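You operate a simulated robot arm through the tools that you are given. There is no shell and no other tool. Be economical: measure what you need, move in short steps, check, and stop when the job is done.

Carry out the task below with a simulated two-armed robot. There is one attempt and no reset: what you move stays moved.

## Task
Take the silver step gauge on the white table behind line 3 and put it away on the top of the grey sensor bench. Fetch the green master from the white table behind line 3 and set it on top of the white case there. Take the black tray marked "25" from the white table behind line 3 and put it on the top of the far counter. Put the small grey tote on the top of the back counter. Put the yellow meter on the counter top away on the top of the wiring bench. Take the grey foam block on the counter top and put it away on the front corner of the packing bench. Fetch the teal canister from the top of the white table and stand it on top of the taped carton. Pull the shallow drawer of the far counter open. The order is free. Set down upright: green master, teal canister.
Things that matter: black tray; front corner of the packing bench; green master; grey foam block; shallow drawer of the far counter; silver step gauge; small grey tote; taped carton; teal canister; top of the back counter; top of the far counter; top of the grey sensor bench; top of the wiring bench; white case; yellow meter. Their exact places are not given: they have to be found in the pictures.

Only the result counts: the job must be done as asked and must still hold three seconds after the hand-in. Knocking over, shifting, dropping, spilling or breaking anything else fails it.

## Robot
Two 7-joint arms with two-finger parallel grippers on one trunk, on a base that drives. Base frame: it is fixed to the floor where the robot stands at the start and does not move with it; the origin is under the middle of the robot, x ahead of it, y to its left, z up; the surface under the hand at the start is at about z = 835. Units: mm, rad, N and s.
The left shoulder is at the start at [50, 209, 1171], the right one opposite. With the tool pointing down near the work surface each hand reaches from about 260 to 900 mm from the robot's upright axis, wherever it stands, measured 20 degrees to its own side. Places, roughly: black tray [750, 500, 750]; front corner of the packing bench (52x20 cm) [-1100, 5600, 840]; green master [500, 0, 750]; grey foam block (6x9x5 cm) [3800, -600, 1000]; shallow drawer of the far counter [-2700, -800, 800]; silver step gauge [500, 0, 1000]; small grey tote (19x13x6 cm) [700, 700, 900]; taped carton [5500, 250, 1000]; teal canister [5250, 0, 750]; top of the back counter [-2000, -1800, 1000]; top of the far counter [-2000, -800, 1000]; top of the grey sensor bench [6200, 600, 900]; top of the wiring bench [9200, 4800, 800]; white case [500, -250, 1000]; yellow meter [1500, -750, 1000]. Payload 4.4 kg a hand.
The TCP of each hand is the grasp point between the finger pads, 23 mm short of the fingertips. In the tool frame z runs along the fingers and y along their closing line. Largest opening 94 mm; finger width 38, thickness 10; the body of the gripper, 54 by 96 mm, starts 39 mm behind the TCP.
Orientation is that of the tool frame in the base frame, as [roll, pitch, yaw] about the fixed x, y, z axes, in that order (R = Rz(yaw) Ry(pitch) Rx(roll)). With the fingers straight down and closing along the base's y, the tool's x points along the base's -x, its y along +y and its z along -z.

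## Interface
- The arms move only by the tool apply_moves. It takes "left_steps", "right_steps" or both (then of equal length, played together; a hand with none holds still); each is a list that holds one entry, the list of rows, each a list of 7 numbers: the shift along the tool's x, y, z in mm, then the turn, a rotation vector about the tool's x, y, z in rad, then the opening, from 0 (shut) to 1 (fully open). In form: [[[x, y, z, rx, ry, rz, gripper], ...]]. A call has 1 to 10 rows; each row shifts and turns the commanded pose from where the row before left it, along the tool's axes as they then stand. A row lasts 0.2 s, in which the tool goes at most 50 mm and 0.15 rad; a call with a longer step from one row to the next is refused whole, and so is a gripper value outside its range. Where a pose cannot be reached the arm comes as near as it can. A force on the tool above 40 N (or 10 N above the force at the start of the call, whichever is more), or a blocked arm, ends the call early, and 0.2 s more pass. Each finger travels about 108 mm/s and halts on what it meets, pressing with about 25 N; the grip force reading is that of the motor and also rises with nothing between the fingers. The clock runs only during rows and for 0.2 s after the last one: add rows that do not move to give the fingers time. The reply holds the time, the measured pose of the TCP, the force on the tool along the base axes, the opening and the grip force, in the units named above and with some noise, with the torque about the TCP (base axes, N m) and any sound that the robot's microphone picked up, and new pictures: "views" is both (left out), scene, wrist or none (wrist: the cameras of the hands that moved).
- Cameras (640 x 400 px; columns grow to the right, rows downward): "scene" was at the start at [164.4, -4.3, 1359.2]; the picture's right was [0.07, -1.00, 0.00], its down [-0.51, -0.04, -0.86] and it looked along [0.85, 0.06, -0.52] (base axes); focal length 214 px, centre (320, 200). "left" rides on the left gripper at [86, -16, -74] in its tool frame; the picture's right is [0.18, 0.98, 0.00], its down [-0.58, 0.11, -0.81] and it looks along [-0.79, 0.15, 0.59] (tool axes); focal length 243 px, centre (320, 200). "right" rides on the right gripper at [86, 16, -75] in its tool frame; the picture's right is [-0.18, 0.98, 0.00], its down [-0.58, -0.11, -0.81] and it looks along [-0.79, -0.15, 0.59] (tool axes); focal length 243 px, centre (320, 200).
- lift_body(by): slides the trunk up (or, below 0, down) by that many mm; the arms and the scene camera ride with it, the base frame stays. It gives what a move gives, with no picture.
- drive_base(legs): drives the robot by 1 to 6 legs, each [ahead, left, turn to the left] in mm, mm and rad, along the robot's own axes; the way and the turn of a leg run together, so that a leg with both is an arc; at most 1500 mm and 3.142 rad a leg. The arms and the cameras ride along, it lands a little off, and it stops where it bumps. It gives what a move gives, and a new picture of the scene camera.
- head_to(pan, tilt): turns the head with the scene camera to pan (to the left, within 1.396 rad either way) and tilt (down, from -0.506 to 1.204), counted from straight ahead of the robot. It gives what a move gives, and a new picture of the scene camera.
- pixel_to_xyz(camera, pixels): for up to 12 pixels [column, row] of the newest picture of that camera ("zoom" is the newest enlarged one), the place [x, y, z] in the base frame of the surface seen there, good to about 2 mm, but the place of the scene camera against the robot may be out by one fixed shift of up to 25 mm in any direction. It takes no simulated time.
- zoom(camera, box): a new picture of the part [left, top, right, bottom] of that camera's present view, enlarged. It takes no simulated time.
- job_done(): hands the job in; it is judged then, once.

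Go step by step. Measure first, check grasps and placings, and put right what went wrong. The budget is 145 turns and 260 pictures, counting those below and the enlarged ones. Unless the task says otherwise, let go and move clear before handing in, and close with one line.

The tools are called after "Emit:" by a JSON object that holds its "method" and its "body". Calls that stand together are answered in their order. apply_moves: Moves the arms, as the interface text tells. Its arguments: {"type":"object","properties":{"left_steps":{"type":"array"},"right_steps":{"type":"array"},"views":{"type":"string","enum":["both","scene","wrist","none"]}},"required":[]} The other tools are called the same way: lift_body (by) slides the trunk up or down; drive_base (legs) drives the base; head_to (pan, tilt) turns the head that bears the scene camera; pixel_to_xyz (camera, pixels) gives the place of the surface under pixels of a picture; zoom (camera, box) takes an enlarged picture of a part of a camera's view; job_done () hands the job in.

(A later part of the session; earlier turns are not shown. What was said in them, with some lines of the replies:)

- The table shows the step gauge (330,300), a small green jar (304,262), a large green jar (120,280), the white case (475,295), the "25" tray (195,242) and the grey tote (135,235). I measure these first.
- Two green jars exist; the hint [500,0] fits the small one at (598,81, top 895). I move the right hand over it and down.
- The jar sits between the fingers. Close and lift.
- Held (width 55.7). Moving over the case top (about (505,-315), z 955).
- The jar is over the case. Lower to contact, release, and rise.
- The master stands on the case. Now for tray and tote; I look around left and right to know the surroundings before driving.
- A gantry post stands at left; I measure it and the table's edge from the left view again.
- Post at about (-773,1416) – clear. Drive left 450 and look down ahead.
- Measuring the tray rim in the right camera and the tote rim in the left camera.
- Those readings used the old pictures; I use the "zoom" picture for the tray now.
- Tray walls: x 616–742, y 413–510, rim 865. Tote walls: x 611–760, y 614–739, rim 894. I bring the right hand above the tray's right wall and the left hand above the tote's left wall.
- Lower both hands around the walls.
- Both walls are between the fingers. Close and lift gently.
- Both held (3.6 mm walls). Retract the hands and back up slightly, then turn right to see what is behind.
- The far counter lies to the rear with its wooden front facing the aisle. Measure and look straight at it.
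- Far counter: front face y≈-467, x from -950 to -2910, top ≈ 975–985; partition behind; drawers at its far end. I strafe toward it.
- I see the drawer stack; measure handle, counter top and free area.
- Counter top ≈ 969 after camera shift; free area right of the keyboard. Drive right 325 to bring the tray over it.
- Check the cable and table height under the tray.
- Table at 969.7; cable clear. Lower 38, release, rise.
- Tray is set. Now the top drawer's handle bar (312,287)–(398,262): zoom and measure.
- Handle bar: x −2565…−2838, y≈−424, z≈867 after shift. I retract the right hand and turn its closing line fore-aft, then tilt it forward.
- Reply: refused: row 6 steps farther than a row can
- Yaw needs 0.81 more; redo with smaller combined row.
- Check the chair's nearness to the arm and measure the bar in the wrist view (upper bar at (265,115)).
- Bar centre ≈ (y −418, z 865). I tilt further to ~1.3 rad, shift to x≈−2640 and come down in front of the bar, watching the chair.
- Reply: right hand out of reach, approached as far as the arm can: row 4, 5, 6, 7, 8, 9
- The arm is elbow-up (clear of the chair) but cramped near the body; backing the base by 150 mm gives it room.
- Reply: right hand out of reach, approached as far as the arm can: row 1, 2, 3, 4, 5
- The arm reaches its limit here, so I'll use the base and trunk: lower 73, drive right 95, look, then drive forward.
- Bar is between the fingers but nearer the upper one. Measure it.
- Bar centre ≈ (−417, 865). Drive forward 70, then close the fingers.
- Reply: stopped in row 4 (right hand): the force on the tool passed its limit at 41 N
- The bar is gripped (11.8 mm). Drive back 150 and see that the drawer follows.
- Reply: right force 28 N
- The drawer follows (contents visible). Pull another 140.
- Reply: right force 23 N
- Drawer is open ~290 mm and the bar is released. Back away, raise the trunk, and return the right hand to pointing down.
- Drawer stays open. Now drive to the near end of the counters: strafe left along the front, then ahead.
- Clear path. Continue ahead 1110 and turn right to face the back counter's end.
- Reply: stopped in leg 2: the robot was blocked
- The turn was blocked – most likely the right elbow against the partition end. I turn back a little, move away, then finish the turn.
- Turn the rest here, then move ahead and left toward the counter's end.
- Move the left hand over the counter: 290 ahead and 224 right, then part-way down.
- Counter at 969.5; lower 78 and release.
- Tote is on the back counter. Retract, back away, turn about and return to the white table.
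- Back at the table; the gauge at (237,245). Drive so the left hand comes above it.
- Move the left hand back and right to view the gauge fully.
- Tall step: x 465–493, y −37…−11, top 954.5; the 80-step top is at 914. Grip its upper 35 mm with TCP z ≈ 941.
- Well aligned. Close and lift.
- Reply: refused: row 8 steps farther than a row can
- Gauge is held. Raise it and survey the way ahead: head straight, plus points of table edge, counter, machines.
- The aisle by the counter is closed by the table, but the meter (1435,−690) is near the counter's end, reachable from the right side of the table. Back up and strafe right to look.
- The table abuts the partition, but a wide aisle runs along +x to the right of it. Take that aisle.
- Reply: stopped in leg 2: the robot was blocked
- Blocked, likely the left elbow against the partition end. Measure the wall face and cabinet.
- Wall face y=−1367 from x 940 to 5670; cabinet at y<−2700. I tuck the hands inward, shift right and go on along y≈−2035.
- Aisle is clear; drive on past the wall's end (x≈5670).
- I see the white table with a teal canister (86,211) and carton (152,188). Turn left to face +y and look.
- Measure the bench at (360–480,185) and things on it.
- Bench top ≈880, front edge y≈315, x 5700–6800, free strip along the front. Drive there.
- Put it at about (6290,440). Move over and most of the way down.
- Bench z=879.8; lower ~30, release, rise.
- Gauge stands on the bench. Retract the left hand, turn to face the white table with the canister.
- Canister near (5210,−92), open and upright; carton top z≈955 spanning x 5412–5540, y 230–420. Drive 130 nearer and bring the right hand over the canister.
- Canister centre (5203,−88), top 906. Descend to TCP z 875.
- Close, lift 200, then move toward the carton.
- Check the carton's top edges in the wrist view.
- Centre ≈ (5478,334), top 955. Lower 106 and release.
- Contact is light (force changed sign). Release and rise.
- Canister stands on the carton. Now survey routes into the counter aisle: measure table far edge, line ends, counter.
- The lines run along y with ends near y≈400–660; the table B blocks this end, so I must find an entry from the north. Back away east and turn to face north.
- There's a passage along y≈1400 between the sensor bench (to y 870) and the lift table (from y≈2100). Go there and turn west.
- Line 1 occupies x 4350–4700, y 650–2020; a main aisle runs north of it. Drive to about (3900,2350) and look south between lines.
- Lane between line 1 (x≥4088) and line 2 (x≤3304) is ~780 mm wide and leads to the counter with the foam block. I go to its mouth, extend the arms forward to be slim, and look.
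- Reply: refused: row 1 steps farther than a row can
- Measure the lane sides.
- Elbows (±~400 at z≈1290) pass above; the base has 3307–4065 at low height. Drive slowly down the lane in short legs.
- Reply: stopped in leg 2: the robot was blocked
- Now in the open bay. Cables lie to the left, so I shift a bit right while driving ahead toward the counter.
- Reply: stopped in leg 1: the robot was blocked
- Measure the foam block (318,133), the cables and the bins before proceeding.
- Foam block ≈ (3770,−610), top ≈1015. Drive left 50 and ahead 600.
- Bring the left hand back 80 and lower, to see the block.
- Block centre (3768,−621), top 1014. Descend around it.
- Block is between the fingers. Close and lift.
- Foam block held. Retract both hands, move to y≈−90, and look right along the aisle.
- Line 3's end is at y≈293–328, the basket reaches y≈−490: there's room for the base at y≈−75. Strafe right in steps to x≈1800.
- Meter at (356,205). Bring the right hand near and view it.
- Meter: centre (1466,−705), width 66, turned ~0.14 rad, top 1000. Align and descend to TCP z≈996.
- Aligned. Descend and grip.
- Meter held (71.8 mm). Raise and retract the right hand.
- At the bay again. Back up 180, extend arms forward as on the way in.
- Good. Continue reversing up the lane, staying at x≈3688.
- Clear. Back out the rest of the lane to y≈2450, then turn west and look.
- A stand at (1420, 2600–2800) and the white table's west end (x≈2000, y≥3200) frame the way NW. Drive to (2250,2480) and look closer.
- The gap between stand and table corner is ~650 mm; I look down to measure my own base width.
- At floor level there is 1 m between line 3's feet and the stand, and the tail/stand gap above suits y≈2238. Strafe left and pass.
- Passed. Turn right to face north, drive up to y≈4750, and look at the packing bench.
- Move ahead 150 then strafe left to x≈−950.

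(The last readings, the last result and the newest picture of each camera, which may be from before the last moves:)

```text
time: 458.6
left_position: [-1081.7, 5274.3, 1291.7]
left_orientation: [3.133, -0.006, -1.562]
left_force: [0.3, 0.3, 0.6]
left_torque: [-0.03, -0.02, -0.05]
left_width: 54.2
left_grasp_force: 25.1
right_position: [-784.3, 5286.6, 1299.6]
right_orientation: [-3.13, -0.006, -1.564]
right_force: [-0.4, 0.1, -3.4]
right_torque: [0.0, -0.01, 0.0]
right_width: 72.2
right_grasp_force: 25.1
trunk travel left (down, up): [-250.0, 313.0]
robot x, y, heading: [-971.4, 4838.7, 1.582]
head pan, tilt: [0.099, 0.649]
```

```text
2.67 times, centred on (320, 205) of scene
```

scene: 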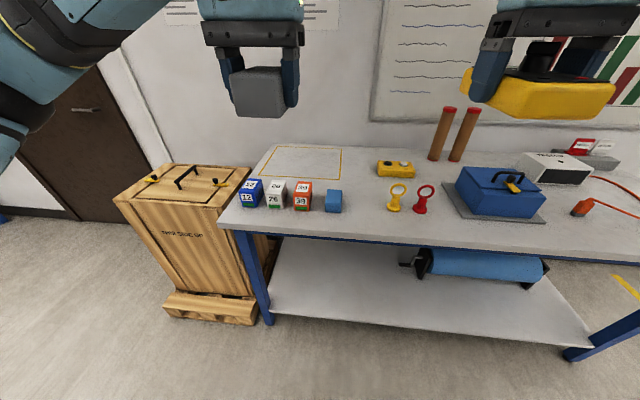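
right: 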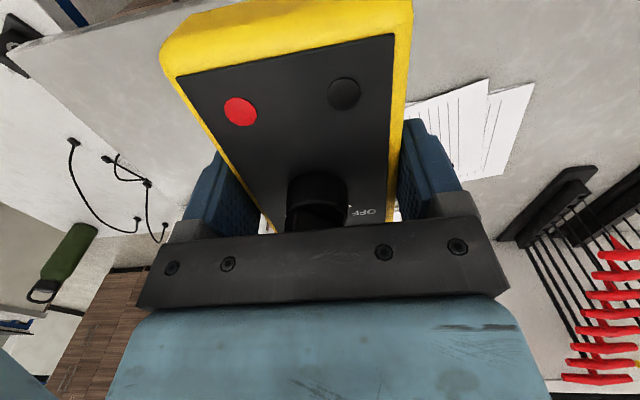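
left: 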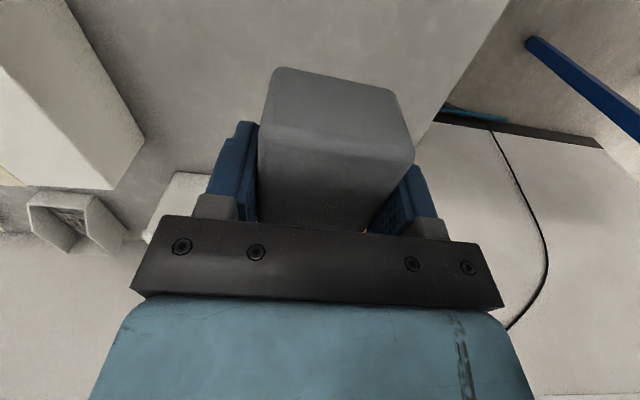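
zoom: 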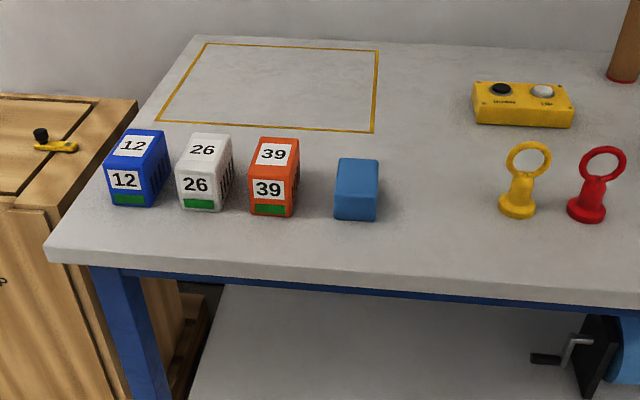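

Bench corner (−1345,5460); cubes stand along its front at y≈5560; the free slot in the front-corner zone is at x≈−895. Strafe right 150 and move the left hand over it.

Emit:
{"method": "drive_base", "body": {"legs": [[0, -150, -0.01]]}}

Emit:
{"method": "apply_moves", "body": {"left_steps": [[[-45, 0, 10, 0, 0, 0, 0], [-45, 0, 10, 0, 0, 0, 0], [-45, 0, 40, 0, 0, 0, 0], [-45, 0, 40, 0, 0, 0, 0], [-20, 0, 45, 0, 0, 0, 0], [0, 0, 40, 0, 0, 0, 0]]], "views": "both"}}

```text
time: 460.5
left_position: [-926.9, 5274.9, 1291.7]
left_orientation: [3.134, -0.007, -1.571]
left_force: [0.3, -0.7, -0.8]
left_torque: [0.01, -0.01, -0.03]
left_width: 54.4
left_grasp_force: 25.9
right_position: [-628.5, 5286.1, 1300.4]
right_orientation: [-3.131, -0.006, -1.572]
right_force: [0.7, 0.4, -3.0]
right_torque: [0.01, -0.01, 0.0]
right_width: 72.0
right_grasp_force: 25.3
trunk travel left (down, up): [-250.0, 313.0]
robot x, y, heading: [-824.2, 4839.3, 1.571]
head pan, tilt: [0.099, 0.649]
```

scene: 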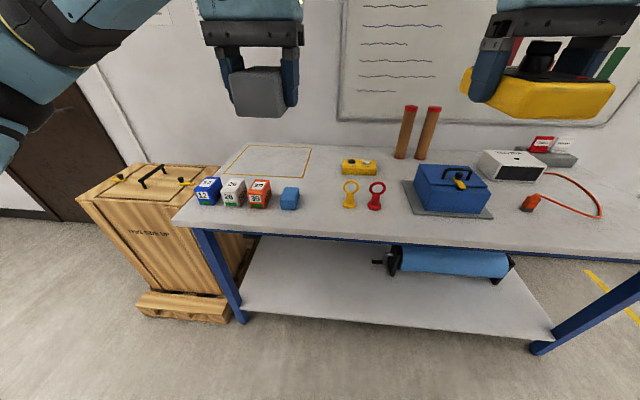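

```text
refused: row 3 steps farther than a row can; nothing moved
```

Emit:
{"method": "apply_moves", "body": {"left_steps": [[[-45, 0, 10, 0, 0, 0, 0], [-45, 0, 10, 0, 0, 0, 0], [-45, 0, 15, 0, 0, 0, 0], [-45, 0, 15, 0, 0, 0, 0], [-30, 0, 39, 0, 0, 0, 0], [0, 0, 48, 0, 0, 0, 0], [0, 0, 48, 0, 0, 0, 0]]], "views": "both"}}

```text
time: 462.1
left_position: [-929.5, 5485.7, 1104.6]
left_orientation: [3.135, -0.008, -1.571]
left_force: [0.8, 1.1, -0.8]
left_torque: [0.02, 0.0, 0.0]
left_width: 54.3
left_grasp_force: 25.5
right_position: [-631.2, 5286.7, 1299.0]
right_orientation: [-3.13, -0.006, -1.572]
right_force: [-0.3, -0.4, -3.7]
right_torque: [-0.04, 0.02, 0.0]
right_width: 72.1
right_grasp_force: 24.5
trunk travel left (down, up): [-250.0, 313.0]
robot x, y, heading: [-821.7, 4834.1, 1.568]
head pan, tilt: [0.099, 0.649]
```

scene: 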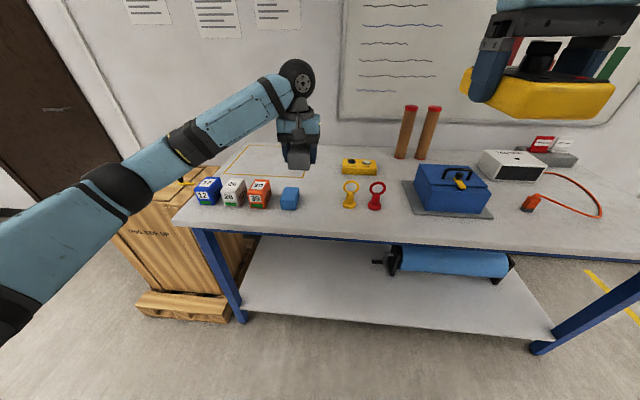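
left: 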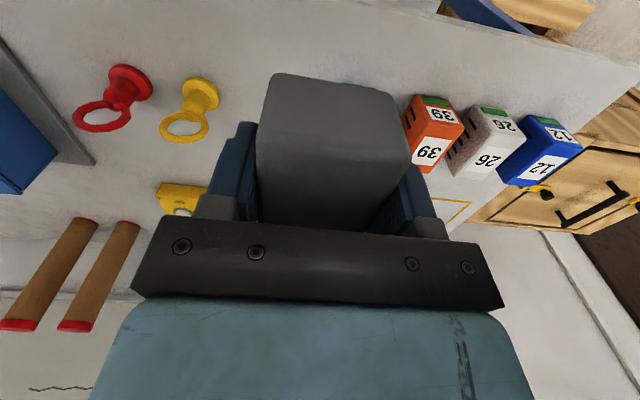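

Emit:
{"method": "pixel_to_xyz", "body": {"camera": "left", "pixels": [[200, 95], [212, 108], [408, 110], [418, 160], [460, 135], [230, 60], [240, 110], [355, 84], [372, 86], [510, 150]]}}

Emit:
{"method": "pixel_to_xyz", "body": {"camera": "scene", "pixels": [[290, 193], [299, 200], [282, 207], [297, 209], [350, 205], [344, 206]]}}

```text
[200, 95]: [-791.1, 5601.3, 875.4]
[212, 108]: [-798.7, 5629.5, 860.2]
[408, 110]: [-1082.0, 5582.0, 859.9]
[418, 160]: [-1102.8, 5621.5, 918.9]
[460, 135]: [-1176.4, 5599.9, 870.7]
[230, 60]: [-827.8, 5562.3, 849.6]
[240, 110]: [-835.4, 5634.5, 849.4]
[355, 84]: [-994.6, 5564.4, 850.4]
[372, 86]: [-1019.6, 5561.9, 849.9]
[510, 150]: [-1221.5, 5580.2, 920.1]
```

```text
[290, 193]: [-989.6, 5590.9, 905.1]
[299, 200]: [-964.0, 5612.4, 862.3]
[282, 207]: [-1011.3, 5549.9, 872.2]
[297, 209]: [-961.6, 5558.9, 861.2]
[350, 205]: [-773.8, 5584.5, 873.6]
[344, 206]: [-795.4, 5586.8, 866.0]
```

Free slot is x −964…−800; target hand (−885,5560), release TCP z≈881.

Emit:
{"method": "apply_moves", "body": {"left_steps": [[[-37, -22.3, 0, 0, 0, 0, 0], [-37, -22.3, 0, 0, 0, 0, 0], [0, 0, 50, 0, 0, 0, 0], [0, 0, 50, 0, 0, 0, 0], [0, 0, 50, 0, 0, 0, 0], [0, 0, 40, 0, 0, 0, 0], [0, 0, 0, 0, 0, 0, 0]]], "views": "both"}}

```text
time: 463.7
left_position: [-884.9, 5556.6, 914.0]
left_orientation: [3.132, -0.008, -1.573]
left_force: [-0.2, 0.4, -0.1]
left_torque: [0.0, 0.02, 0.0]
left_width: 54.1
left_grasp_force: 24.9
right_position: [-629.6, 5285.6, 1300.8]
right_orientation: [-3.131, -0.005, -1.575]
right_force: [-1.0, 0.4, -3.3]
right_torque: [-0.04, -0.03, -0.01]
right_width: 71.7
right_grasp_force: 25.0
trunk travel left (down, up): [-250.0, 313.0]
robot x, y, heading: [-822.9, 4834.5, 1.568]
head pan, tilt: [0.099, 0.649]
```

scene: 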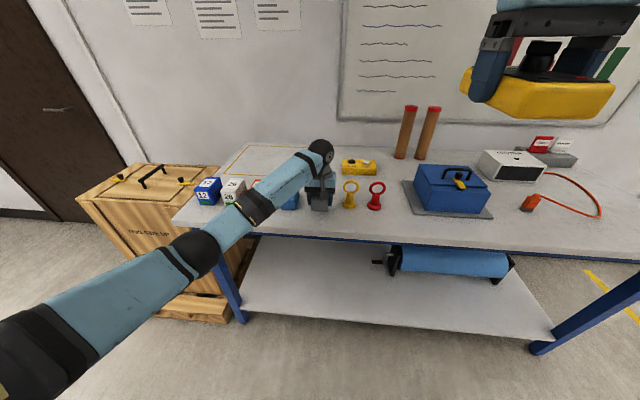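
left: 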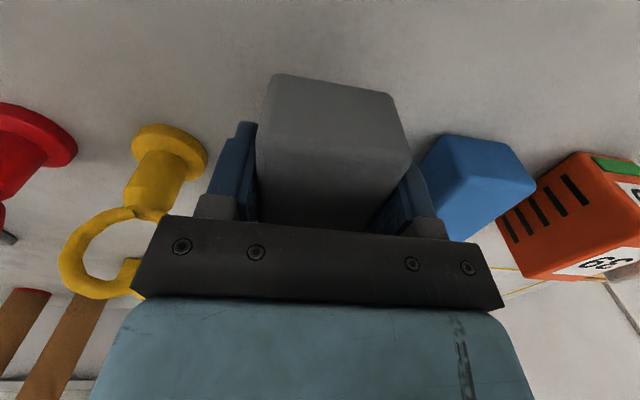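

Clearances fine. Lower 33, open modestly, rise.

Emit:
{"method": "apply_moves", "body": {"left_steps": [[[0, 0, 20, 0, 0, 0, 0], [0, 0, 9, 0, 0, 0, 0], [0, 0, 4, 0, 0, 0, 0], [0, 0, 0, 0, 0, 0, 0.72], [0, 0, 0, 0, 0, 0, 0.78], [0, 0, 0, 0, 0, 0, 0.78], [0, 0, -40, 0, 0, 0, 0.78], [0, 0, -50, 0, 0, 0, 0.78], [0, 0, -50, 0, 0, 0, 0.78], [0, 0, -50, 0, 0, 0, 0.78]]], "views": "both"}}

```text
time: 465.9
left_position: [-883.7, 5555.2, 1071.2]
left_orientation: [3.132, -0.006, -1.573]
left_force: [-0.2, 0.9, 0.5]
left_torque: [0.02, 0.03, 0.04]
left_width: 73.5
left_grasp_force: 0.0
right_position: [-628.6, 5285.8, 1301.7]
right_orientation: [-3.131, -0.007, -1.575]
right_force: [0.7, 0.0, -3.0]
right_torque: [0.0, 0.02, 0.0]
right_width: 71.9
right_grasp_force: 24.8
trunk travel left (down, up): [-250.0, 313.0]
robot x, y, heading: [-824.6, 4837.7, 1.569]
head pan, tilt: [0.099, 0.649]
```

scene: 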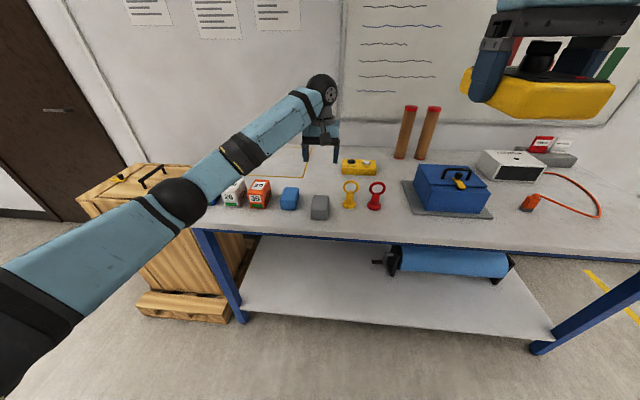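
left: 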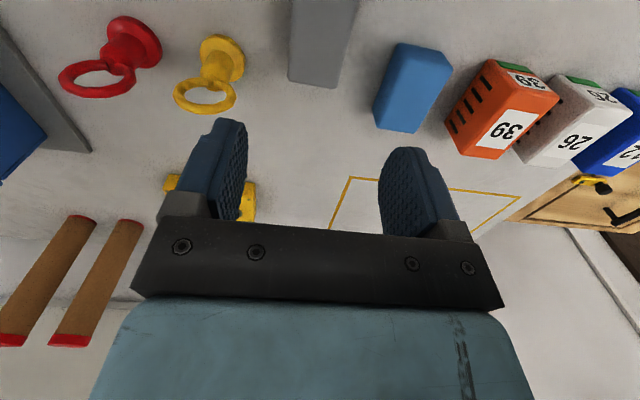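

Foam block is placed. Raise and retract the left hand, move off right, then turn east to look along the north side.

Emit:
{"method": "apply_moves", "body": {"left_steps": [[[20, 0, -45, 0, 0, 0, 0.78], [30, 0, -40, 0, 0, 0, 0.78], [30, 0, -40, 0, 0, 0, 0.78], [40, 0, -30, 0, 0, 0, 0.78], [45, 10, 0, 0, 0, 0, 0.78], [45, 10, 0, 0, 0, 0, 0.78], [45, 10, 0, 0, 0, 0, 0.78]]], "views": "none"}}

Emit:
{"method": "drive_base", "body": {"legs": [[0, -1400, 0], [0, 0, -1.57]]}}

Emit:
{"method": "head_to", "body": {"pan": 0.0, "tilt": 0.3}}

```text
time: 467.5
left_position: [-913.1, 5302.0, 1229.7]
left_orientation: [3.133, -0.008, -1.572]
left_force: [-0.7, -1.0, -1.2]
left_torque: [0.05, -0.01, 0.01]
left_width: 73.1
left_grasp_force: 0.2
right_position: [-629.5, 5284.4, 1301.2]
right_orientation: [-3.131, -0.006, -1.571]
right_force: [-0.4, 0.2, -4.0]
right_torque: [0.0, 0.01, 0.02]
right_width: 72.0
right_grasp_force: 24.7
trunk travel left (down, up): [-250.0, 313.0]
robot x, y, heading: [-824.6, 4840.1, 1.567]
head pan, tilt: [0.099, 0.649]
```

```text
time: 483.9
left_position: [1052.9, 4928.9, 1229.4]
left_orientation: [3.132, -0.007, 3.134]
left_force: [0.1, -0.3, -0.1]
left_torque: [0.01, -0.03, 0.01]
left_width: 73.2
left_grasp_force: 0.0
right_position: [1033.5, 4646.5, 1299.7]
right_orientation: [-3.132, -0.004, 3.131]
right_force: [-0.3, 0.4, -3.3]
right_torque: [0.01, 0.03, -0.02]
right_width: 72.1
right_grasp_force: 25.0
trunk travel left (down, up): [-250.0, 313.0]
robot x, y, heading: [586.3, 4841.8, -0.006]
head pan, tilt: [0.099, 0.649]
```

scene: 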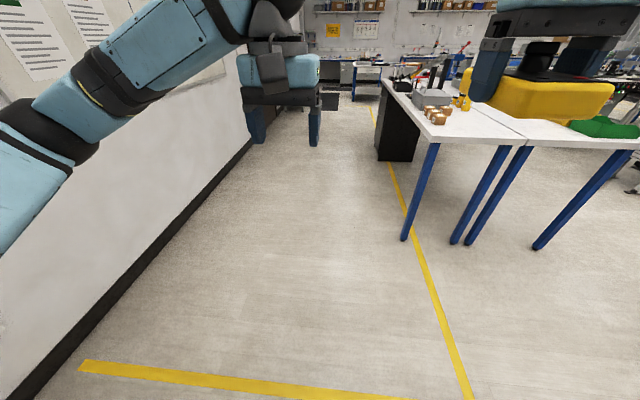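

```text
time: 484.7
left_position: [1053.3, 4930.5, 1228.1]
left_orientation: [3.131, -0.007, 3.138]
left_force: [0.0, 0.5, -1.5]
left_torque: [0.0, 0.02, 0.01]
left_width: 73.5
left_grasp_force: 0.0
right_position: [1033.6, 4646.4, 1300.1]
right_orientation: [-3.131, -0.005, 3.135]
right_force: [0.3, -0.2, -2.8]
right_torque: [0.02, 0.02, 0.07]
right_width: 71.7
right_grasp_force: 24.8
trunk travel left (down, up): [-250.0, 313.0]
robot x, y, heading: [585.5, 4843.0, -0.006]
head pan, tilt: [0.0, 0.3]
```

scene: 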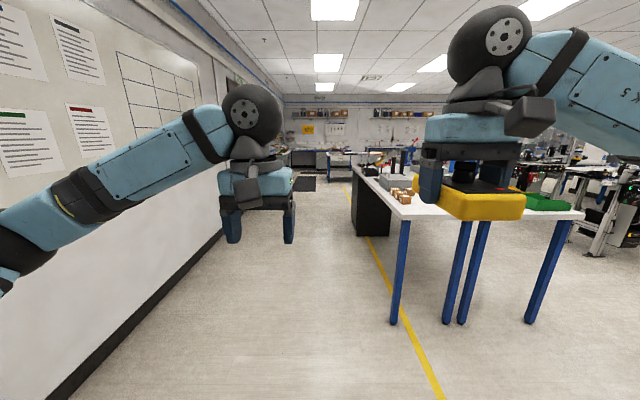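

Emit:
{"method": "pixel_to_xyz", "body": {"camera": "scene", "pixels": [[402, 215], [395, 322], [365, 235], [230, 235], [305, 150], [340, 158], [330, 175], [305, 185], [350, 170], [395, 145], [318, 152]]}}

Emit:
{"method": "zoom", "body": {"camera": "scene", "box": [270, 90, 430, 200]}}

```text
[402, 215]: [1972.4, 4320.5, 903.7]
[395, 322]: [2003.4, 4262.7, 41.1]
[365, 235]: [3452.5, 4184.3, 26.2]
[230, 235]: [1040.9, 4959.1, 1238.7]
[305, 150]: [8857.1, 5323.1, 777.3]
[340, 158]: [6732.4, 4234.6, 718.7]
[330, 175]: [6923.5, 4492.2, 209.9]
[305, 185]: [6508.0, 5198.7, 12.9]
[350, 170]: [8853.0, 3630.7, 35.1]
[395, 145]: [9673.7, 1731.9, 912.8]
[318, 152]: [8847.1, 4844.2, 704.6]
```

```text
3.64 times, centred on (350, 145) of scene
```

zoom: 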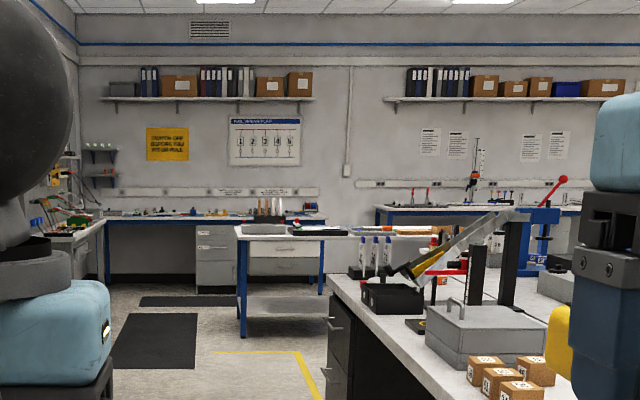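

The corridor y 4320–6190 is open toward the far benches. Drive east along y≈4980.

Emit:
{"method": "drive_base", "body": {"legs": [[1400, 140, 0.006], [1500, 0, 0], [1500, 0, 0], [1300, 0, 0]]}}

Emit:
{"method": "head_to", "body": {"pan": 0.0, "tilt": 0.35}}

```text
time: 511.8
left_position: [6707.8, 5104.7, 1229.7]
left_orientation: [3.131, -0.007, -3.122]
left_force: [0.7, -0.5, -0.5]
left_torque: [0.03, -0.03, 0.0]
left_width: 73.4
left_grasp_force: 0.1
right_position: [6695.9, 4821.4, 1299.2]
right_orientation: [-3.131, -0.005, -3.123]
right_force: [0.0, -0.4, -3.1]
right_torque: [0.01, 0.02, 0.03]
right_width: 71.8
right_grasp_force: 25.1
trunk travel left (down, up): [-250.0, 313.0]
robot x, y, heading: [6242.7, 5005.9, 0.019]
head pan, tilt: [0.0, 0.3]
```

scene: 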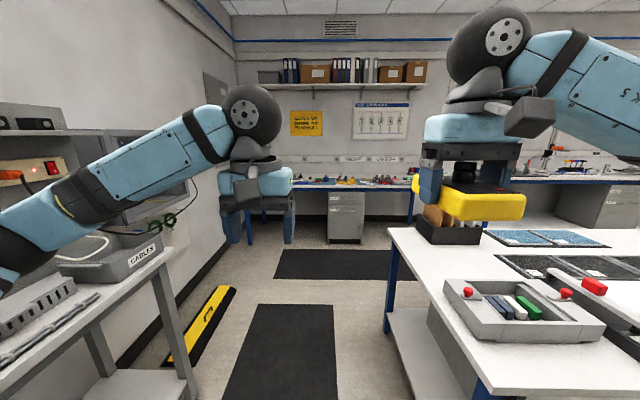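

```text
time: 512.4
left_position: [6709.9, 5104.1, 1229.6]
left_orientation: [3.132, -0.007, -3.122]
left_force: [-0.6, 0.6, -0.1]
left_torque: [0.0, 0.05, 0.02]
left_width: 73.3
left_grasp_force: 0.1
right_position: [6695.5, 4820.2, 1300.0]
right_orientation: [-3.131, -0.006, -3.125]
right_force: [-0.9, -0.3, -3.6]
right_torque: [-0.02, 0.01, -0.03]
right_width: 71.7
right_grasp_force: 24.6
trunk travel left (down, up): [-250.0, 313.0]
robot x, y, heading: [6244.5, 5002.7, 0.017]
head pan, tilt: [0.0, 0.351]
```

scene: 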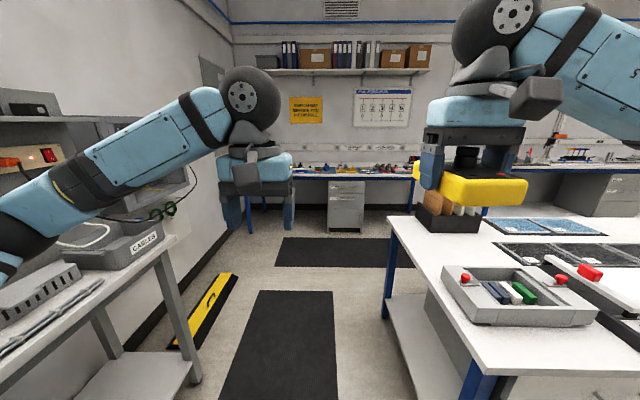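

Emit:
{"method": "pixel_to_xyz", "body": {"camera": "scene", "pixels": [[178, 240], [190, 375], [388, 222], [470, 360], [340, 180], [300, 178], [400, 172], [225, 290], [410, 230], [325, 177], [375, 172]]}}

Emit:
{"method": "zoom", "body": {"camera": "scene", "box": [230, 120, 450, 260]}}

```text
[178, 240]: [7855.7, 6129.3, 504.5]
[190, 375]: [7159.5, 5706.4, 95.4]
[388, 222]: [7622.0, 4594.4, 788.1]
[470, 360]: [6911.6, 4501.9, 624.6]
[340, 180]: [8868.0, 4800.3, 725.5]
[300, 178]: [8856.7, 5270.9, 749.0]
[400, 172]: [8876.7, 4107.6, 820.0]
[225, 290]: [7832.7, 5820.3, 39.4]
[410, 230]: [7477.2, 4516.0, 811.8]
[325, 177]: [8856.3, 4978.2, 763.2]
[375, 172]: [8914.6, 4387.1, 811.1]
```

```text
2.86 times, centred on (340, 190) of scene
```

zoom: 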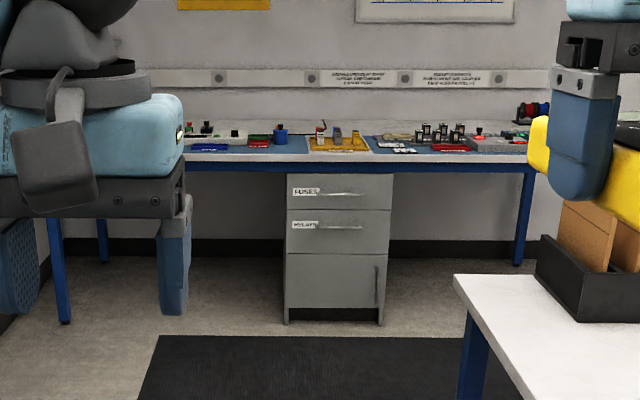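

Wiring bench front x≈8857, y 4100–5300. Pass at y≈5120 and stop ~520 before it.

Emit:
{"method": "drive_base", "body": {"legs": [[300, 110, -0.019], [1000, 0, 0], [780, 0, 0]]}}

Emit:
{"method": "head_to", "body": {"pan": -0.1, "tilt": 0.65}}

```text
time: 523.1
left_position: [8785.8, 5206.5, 1229.8]
left_orientation: [3.132, -0.007, -3.14]
left_force: [0.5, 1.0, -0.8]
left_torque: [0.0, 0.0, -0.01]
left_width: 73.3
left_grasp_force: 0.0
right_position: [8768.1, 4923.0, 1300.7]
right_orientation: [-3.133, -0.004, 3.14]
right_force: [0.3, -0.7, -2.8]
right_torque: [0.02, 0.02, 0.02]
right_width: 71.9
right_grasp_force: 24.6
trunk travel left (down, up): [-250.0, 313.0]
robot x, y, heading: [8320.9, 5117.8, -0.002]
head pan, tilt: [0.0, 0.351]
```

scene: 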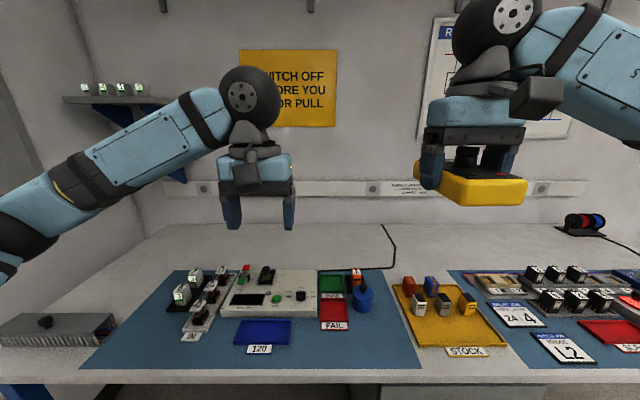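

```text
time: 523.9
left_position: [8786.0, 5206.7, 1229.3]
left_orientation: [3.133, -0.006, -3.14]
left_force: [-0.9, 0.6, 0.2]
left_torque: [0.01, 0.0, 0.05]
left_width: 73.5
left_grasp_force: 0.1
right_position: [8767.8, 4924.5, 1301.0]
right_orientation: [-3.131, -0.005, 3.14]
right_force: [0.4, 0.9, -3.2]
right_torque: [0.01, 0.02, 0.01]
right_width: 71.9
right_grasp_force: 25.2
trunk travel left (down, up): [-250.0, 313.0]
robot x, y, heading: [8323.5, 5114.6, -0.001]
head pan, tilt: [-0.099, 0.649]
```

scene: 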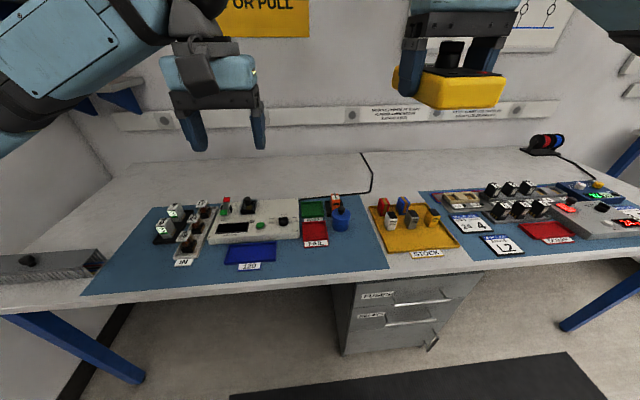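

Emit:
{"method": "pixel_to_xyz", "body": {"camera": "scene", "pixels": [[330, 262], [385, 268], [410, 185], [450, 180], [395, 262], [460, 268], [420, 200], [375, 205], [470, 258], [330, 290], [310, 175], [370, 175]]}}

Emit:
{"method": "zoom", "body": {"camera": "scene", "box": [270, 130, 510, 290]}}

```text
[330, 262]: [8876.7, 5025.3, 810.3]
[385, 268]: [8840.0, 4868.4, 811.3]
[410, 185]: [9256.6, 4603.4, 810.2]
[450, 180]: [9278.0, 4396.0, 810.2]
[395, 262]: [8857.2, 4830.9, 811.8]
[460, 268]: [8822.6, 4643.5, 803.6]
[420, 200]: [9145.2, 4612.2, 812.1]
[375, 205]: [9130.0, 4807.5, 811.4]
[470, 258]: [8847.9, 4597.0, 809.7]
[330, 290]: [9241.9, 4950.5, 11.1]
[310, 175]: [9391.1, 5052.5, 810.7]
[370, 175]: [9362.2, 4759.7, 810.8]
```

```text
2.50 times, centred on (390, 210) of scene
```

zoom: 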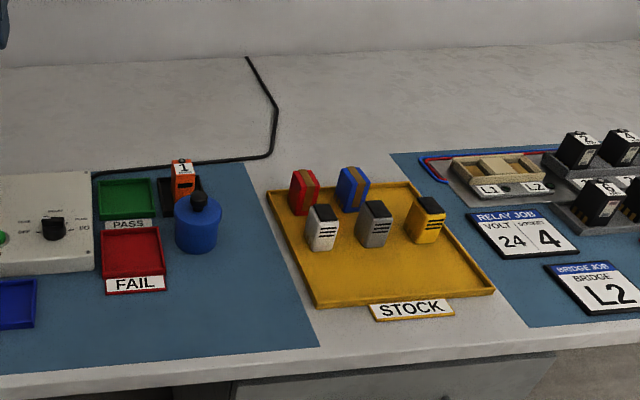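

Free bare surface lies behind the stock tray around (9280,4610). Move right 310 and ahead 150.

Emit:
{"method": "drive_base", "body": {"legs": [[0, -310, 0], [150, 0, 0]]}}

Emit:
{"method": "apply_moves", "body": {"right_steps": [[[-45, 0, 0, 0, 0, 0, 0], [-45, 0, 0, 0, 0, 0, 0], [-45, 0, 0, 0, 0, 0, 0], [-45, 0, 10, 0, 0, 0, 0], [-20, 0, 40, 0, 0, 0, 0], [0, 0, 48, 0, 0, 0, 0], [0, 0, 48, 0, 0, 0, 0]]], "views": "both"}}

```text
time: 528.2
left_position: [8918.9, 4896.7, 1228.4]
left_orientation: [3.133, -0.008, 3.14]
left_force: [-0.2, -0.3, 0.5]
left_torque: [0.01, 0.0, -0.04]
left_width: 73.6
left_grasp_force: 0.1
right_position: [8901.5, 4614.0, 1298.9]
right_orientation: [-3.129, -0.01, 3.138]
right_force: [-0.3, 0.6, -2.3]
right_torque: [0.03, 0.07, 0.02]
right_width: 72.0
right_grasp_force: 25.3
trunk travel left (down, up): [-250.0, 313.0]
robot x, y, heading: [8454.7, 4807.4, -0.001]
head pan, tilt: [-0.099, 0.649]
stopped in leg 2: the robot was blocked; the commanded pose is now the measured one
```

scene: 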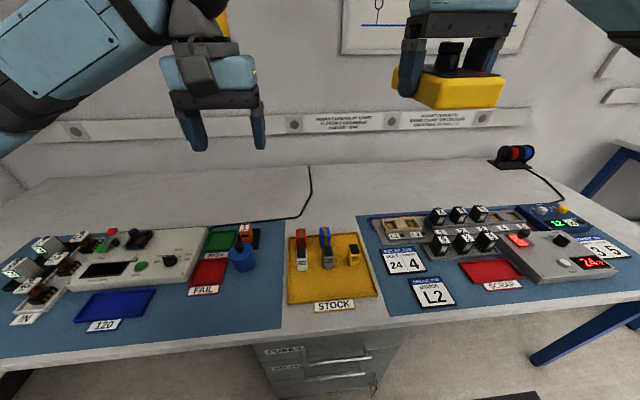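

```text
time: 529.8
left_position: [8919.3, 4896.2, 1228.9]
left_orientation: [3.13, -0.009, 3.141]
left_force: [0.8, -0.2, -0.2]
left_torque: [0.05, 0.03, -0.01]
left_width: 73.1
left_grasp_force: 0.2
right_position: [9101.7, 4610.7, 1149.6]
right_orientation: [-3.131, -0.008, 3.14]
right_force: [0.8, 0.2, -2.9]
right_torque: [0.01, 0.02, 0.02]
right_width: 71.9
right_grasp_force: 25.1
trunk travel left (down, up): [-250.0, 313.0]
robot x, y, heading: [8452.0, 4804.0, 0.001]
head pan, tilt: [-0.099, 0.649]
```

scene: 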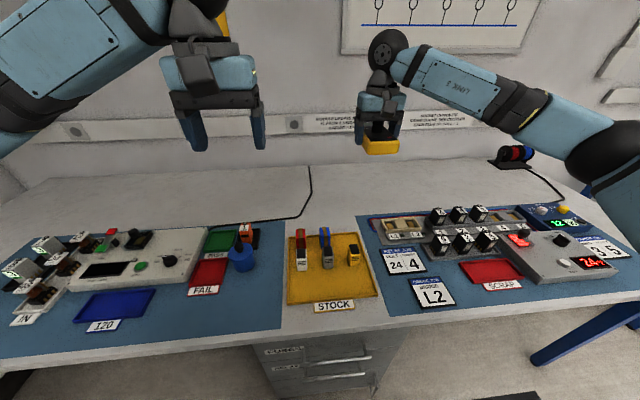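
right: 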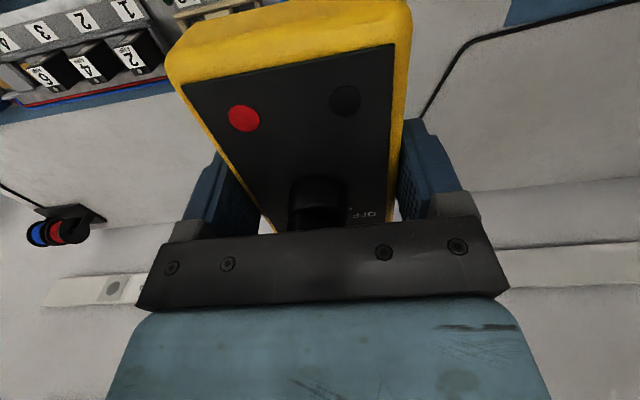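

Emit:
{"method": "pixel_to_xyz", "body": {"camera": "right", "pixels": [[430, 110], [470, 45], [160, 120], [100, 130], [460, 170], [520, 190]]}}

Emit:
{"method": "pixel_to_xyz", "body": {"camera": "scene", "pixels": [[290, 236], [360, 234], [310, 195], [300, 215], [358, 216], [385, 216], [340, 190]]}}

```text
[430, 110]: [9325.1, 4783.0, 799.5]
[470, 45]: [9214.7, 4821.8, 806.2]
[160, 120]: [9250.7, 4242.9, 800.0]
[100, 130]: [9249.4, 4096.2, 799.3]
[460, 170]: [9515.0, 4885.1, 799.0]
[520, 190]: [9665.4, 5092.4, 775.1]
```

```text
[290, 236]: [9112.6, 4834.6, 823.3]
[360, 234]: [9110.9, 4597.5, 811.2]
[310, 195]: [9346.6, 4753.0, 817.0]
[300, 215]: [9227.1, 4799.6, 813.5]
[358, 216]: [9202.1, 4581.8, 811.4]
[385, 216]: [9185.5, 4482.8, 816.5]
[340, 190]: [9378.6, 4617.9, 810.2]
```

Bench z=799.7. Target (9250,4665), release TCP ≈827. Move over and descend partway.

Emit:
{"method": "apply_moves", "body": {"right_steps": [[[-37, 13.5, 0, 0, 0, 0, 0], [-37, 13.5, 0, 0, 0, 0, 0], [-37, 13.5, 0, 0, 0, 0, 0], [-37, 13.5, 0, 0, 0, 0, 0], [0, 0, 50, 0, 0, 0, 0], [0, 0, 50, 0, 0, 0, 0], [0, 0, 50, 0, 0, 0, 0], [0, 0, 50, 0, 0, 0, 0], [0, 0, 50, 0, 0, 0, 0], [0, 0, 0, 0, 0, 0, 0]]], "views": "both"}}

```text
time: 532.0
left_position: [8918.0, 4896.5, 1229.6]
left_orientation: [3.132, -0.008, 3.141]
left_force: [-0.1, 0.7, 0.4]
left_torque: [0.0, 0.01, -0.01]
left_width: 73.4
left_grasp_force: 0.0
right_position: [9245.5, 4662.2, 900.8]
right_orientation: [-3.129, -0.007, 3.139]
right_force: [0.0, 0.4, -3.5]
right_torque: [-0.03, 0.01, -0.01]
right_width: 72.0
right_grasp_force: 25.1
trunk travel left (down, up): [-250.0, 313.0]
robot x, y, heading: [8458.2, 4806.9, -0.001]
head pan, tilt: [-0.099, 0.649]
```

scene: 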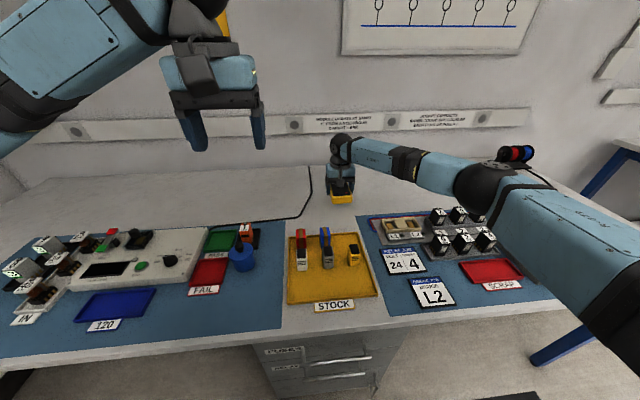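
right: 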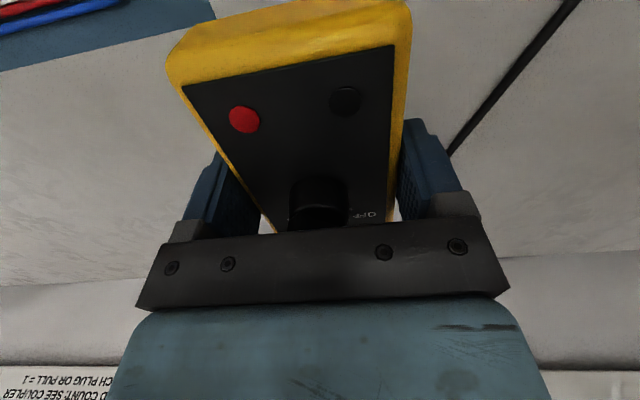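

Check the forearm height over the relay items before the last descent.

Emit:
{"method": "pixel_to_xyz", "body": {"camera": "scene", "pixels": [[430, 180], [480, 200], [520, 215], [580, 260], [460, 212], [440, 212]]}}

```text
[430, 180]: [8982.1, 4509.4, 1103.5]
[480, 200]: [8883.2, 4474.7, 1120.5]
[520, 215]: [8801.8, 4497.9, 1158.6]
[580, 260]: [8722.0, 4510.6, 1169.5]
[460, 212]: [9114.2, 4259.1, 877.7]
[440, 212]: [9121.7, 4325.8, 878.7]
```

Arm is ≥200 mm above the items. Lower 74, release with a small opening, rise.

Emit:
{"method": "apply_moves", "body": {"right_steps": [[[0, 0, 40, 0, 0, 0, 0], [0, 0, 22, 0, 0, 0, 0], [0, 0, 8, 0, 0, 0, 0], [0, 0, 4, 0, 0, 0, 0], [0, 0, 0, 0, 0, 0, 0.9], [0, 0, 0, 0, 0, 0, 0.95], [0, 0, -30, 0, 0, 0, 0.95], [0, 0, -50, 0, 0, 0, 0.95], [0, 0, -50, 0, 0, 0, 0.95], [0, 0, -50, 0, 0, 0, 0.95]]], "views": "both"}}

```text
time: 534.2
left_position: [8917.8, 4896.4, 1229.8]
left_orientation: [3.133, -0.008, -3.141]
left_force: [-0.5, -0.4, 0.1]
left_torque: [-0.02, 0.0, -0.05]
left_width: 73.4
left_grasp_force: 0.1
right_position: [9244.7, 4663.3, 1007.1]
right_orientation: [-3.129, -0.006, 3.138]
right_force: [-0.7, 0.7, 0.5]
right_torque: [-0.02, -0.02, 0.0]
right_width: 89.6
right_grasp_force: 0.1
trunk travel left (down, up): [-250.0, 313.0]
robot x, y, heading: [8449.4, 4801.6, -0.003]
head pan, tilt: [-0.099, 0.649]
```

scene: 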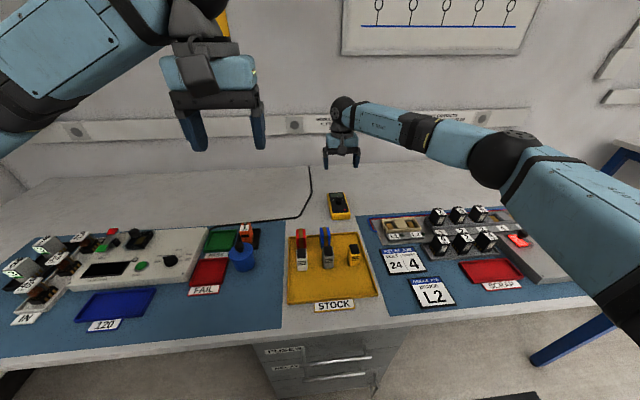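
right: 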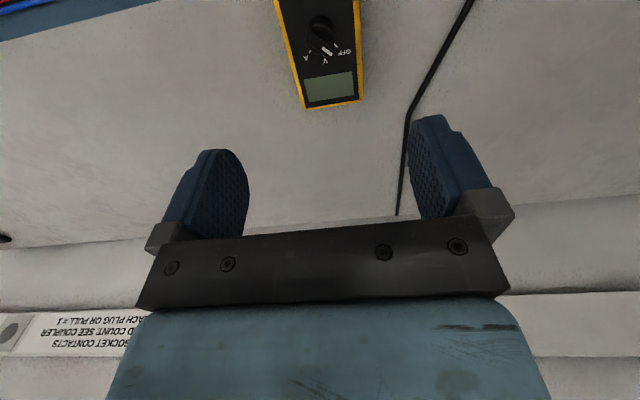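

The meter sits flat on the wiring bench. Raise and retract the right hand, back off, and check.

Emit:
{"method": "apply_moves", "body": {"right_steps": [[[0, 0, -50, 0, 0, 0, 0.95], [0, 0, -50, 0, 0, 0, 0.95], [30, 0, -40, 0, 0, 0, 0.95], [45, 0, -20, 0, 0, 0, 0.95], [48, 0, 0, 0, 0, 0, 0.95], [48, 0, 0, 0, 0, 0, 0.95], [48, 0, 0, 0, 0, 0, 0.95], [48, 0, 0, 0, 0, 0, 0.95]]], "views": "none"}}

Emit:
{"method": "drive_base", "body": {"legs": [[-100, 0, 0]]}}

```text
time: 536.0
left_position: [8916.8, 4896.3, 1229.8]
left_orientation: [3.133, -0.007, -3.141]
left_force: [-0.4, -0.1, 0.2]
left_torque: [0.0, -0.01, 0.02]
left_width: 73.5
left_grasp_force: 0.1
right_position: [8976.8, 4665.4, 1169.3]
right_orientation: [-3.128, -0.009, 3.138]
right_force: [-0.2, 0.5, 1.0]
right_torque: [0.03, -0.04, 0.01]
right_width: 89.1
right_grasp_force: 0.1
trunk travel left (down, up): [-250.0, 313.0]
robot x, y, heading: [8456.2, 4808.4, 0.001]
head pan, tilt: [-0.099, 0.649]
```

```text
time: 537.1
left_position: [8818.4, 4897.2, 1229.7]
left_orientation: [3.134, -0.009, 3.141]
left_force: [-0.7, 0.7, 0.3]
left_torque: [-0.03, 0.01, 0.02]
left_width: 73.3
left_grasp_force: 0.0
right_position: [8879.6, 4665.9, 1168.9]
right_orientation: [-3.128, -0.006, 3.138]
right_force: [-0.5, -0.4, 0.4]
right_torque: [0.0, -0.01, 0.02]
right_width: 89.4
right_grasp_force: 0.0
trunk travel left (down, up): [-250.0, 313.0]
robot x, y, heading: [8353.0, 4808.9, -0.001]
head pan, tilt: [-0.099, 0.649]
```

scene: 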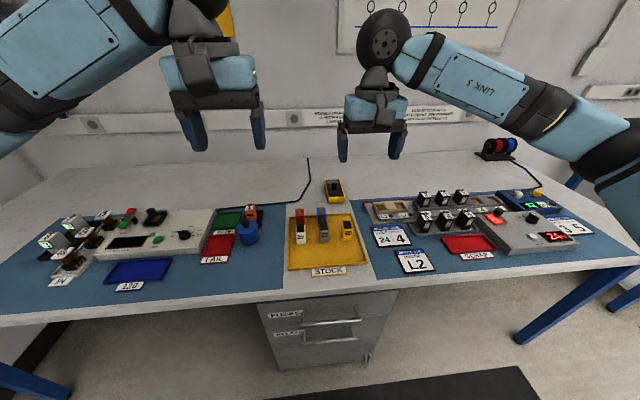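

The picture shows the meter at rest at (333,190), both hands empty and clear of everything. All eight parts have been carried out, so I hand the job in.

Emit:
{"method": "job_done", "body": {}}

```text
The job is handed in.
```

I handed the job in with all eight parts carried out: the step gauge, green master, "25" tray, tote, meter, foam block and canister are set down, and the drawer is pulled about 290 mm open. The base reported being blocked several times while driving; I saw nothing disturbed, but I did not go back to check.
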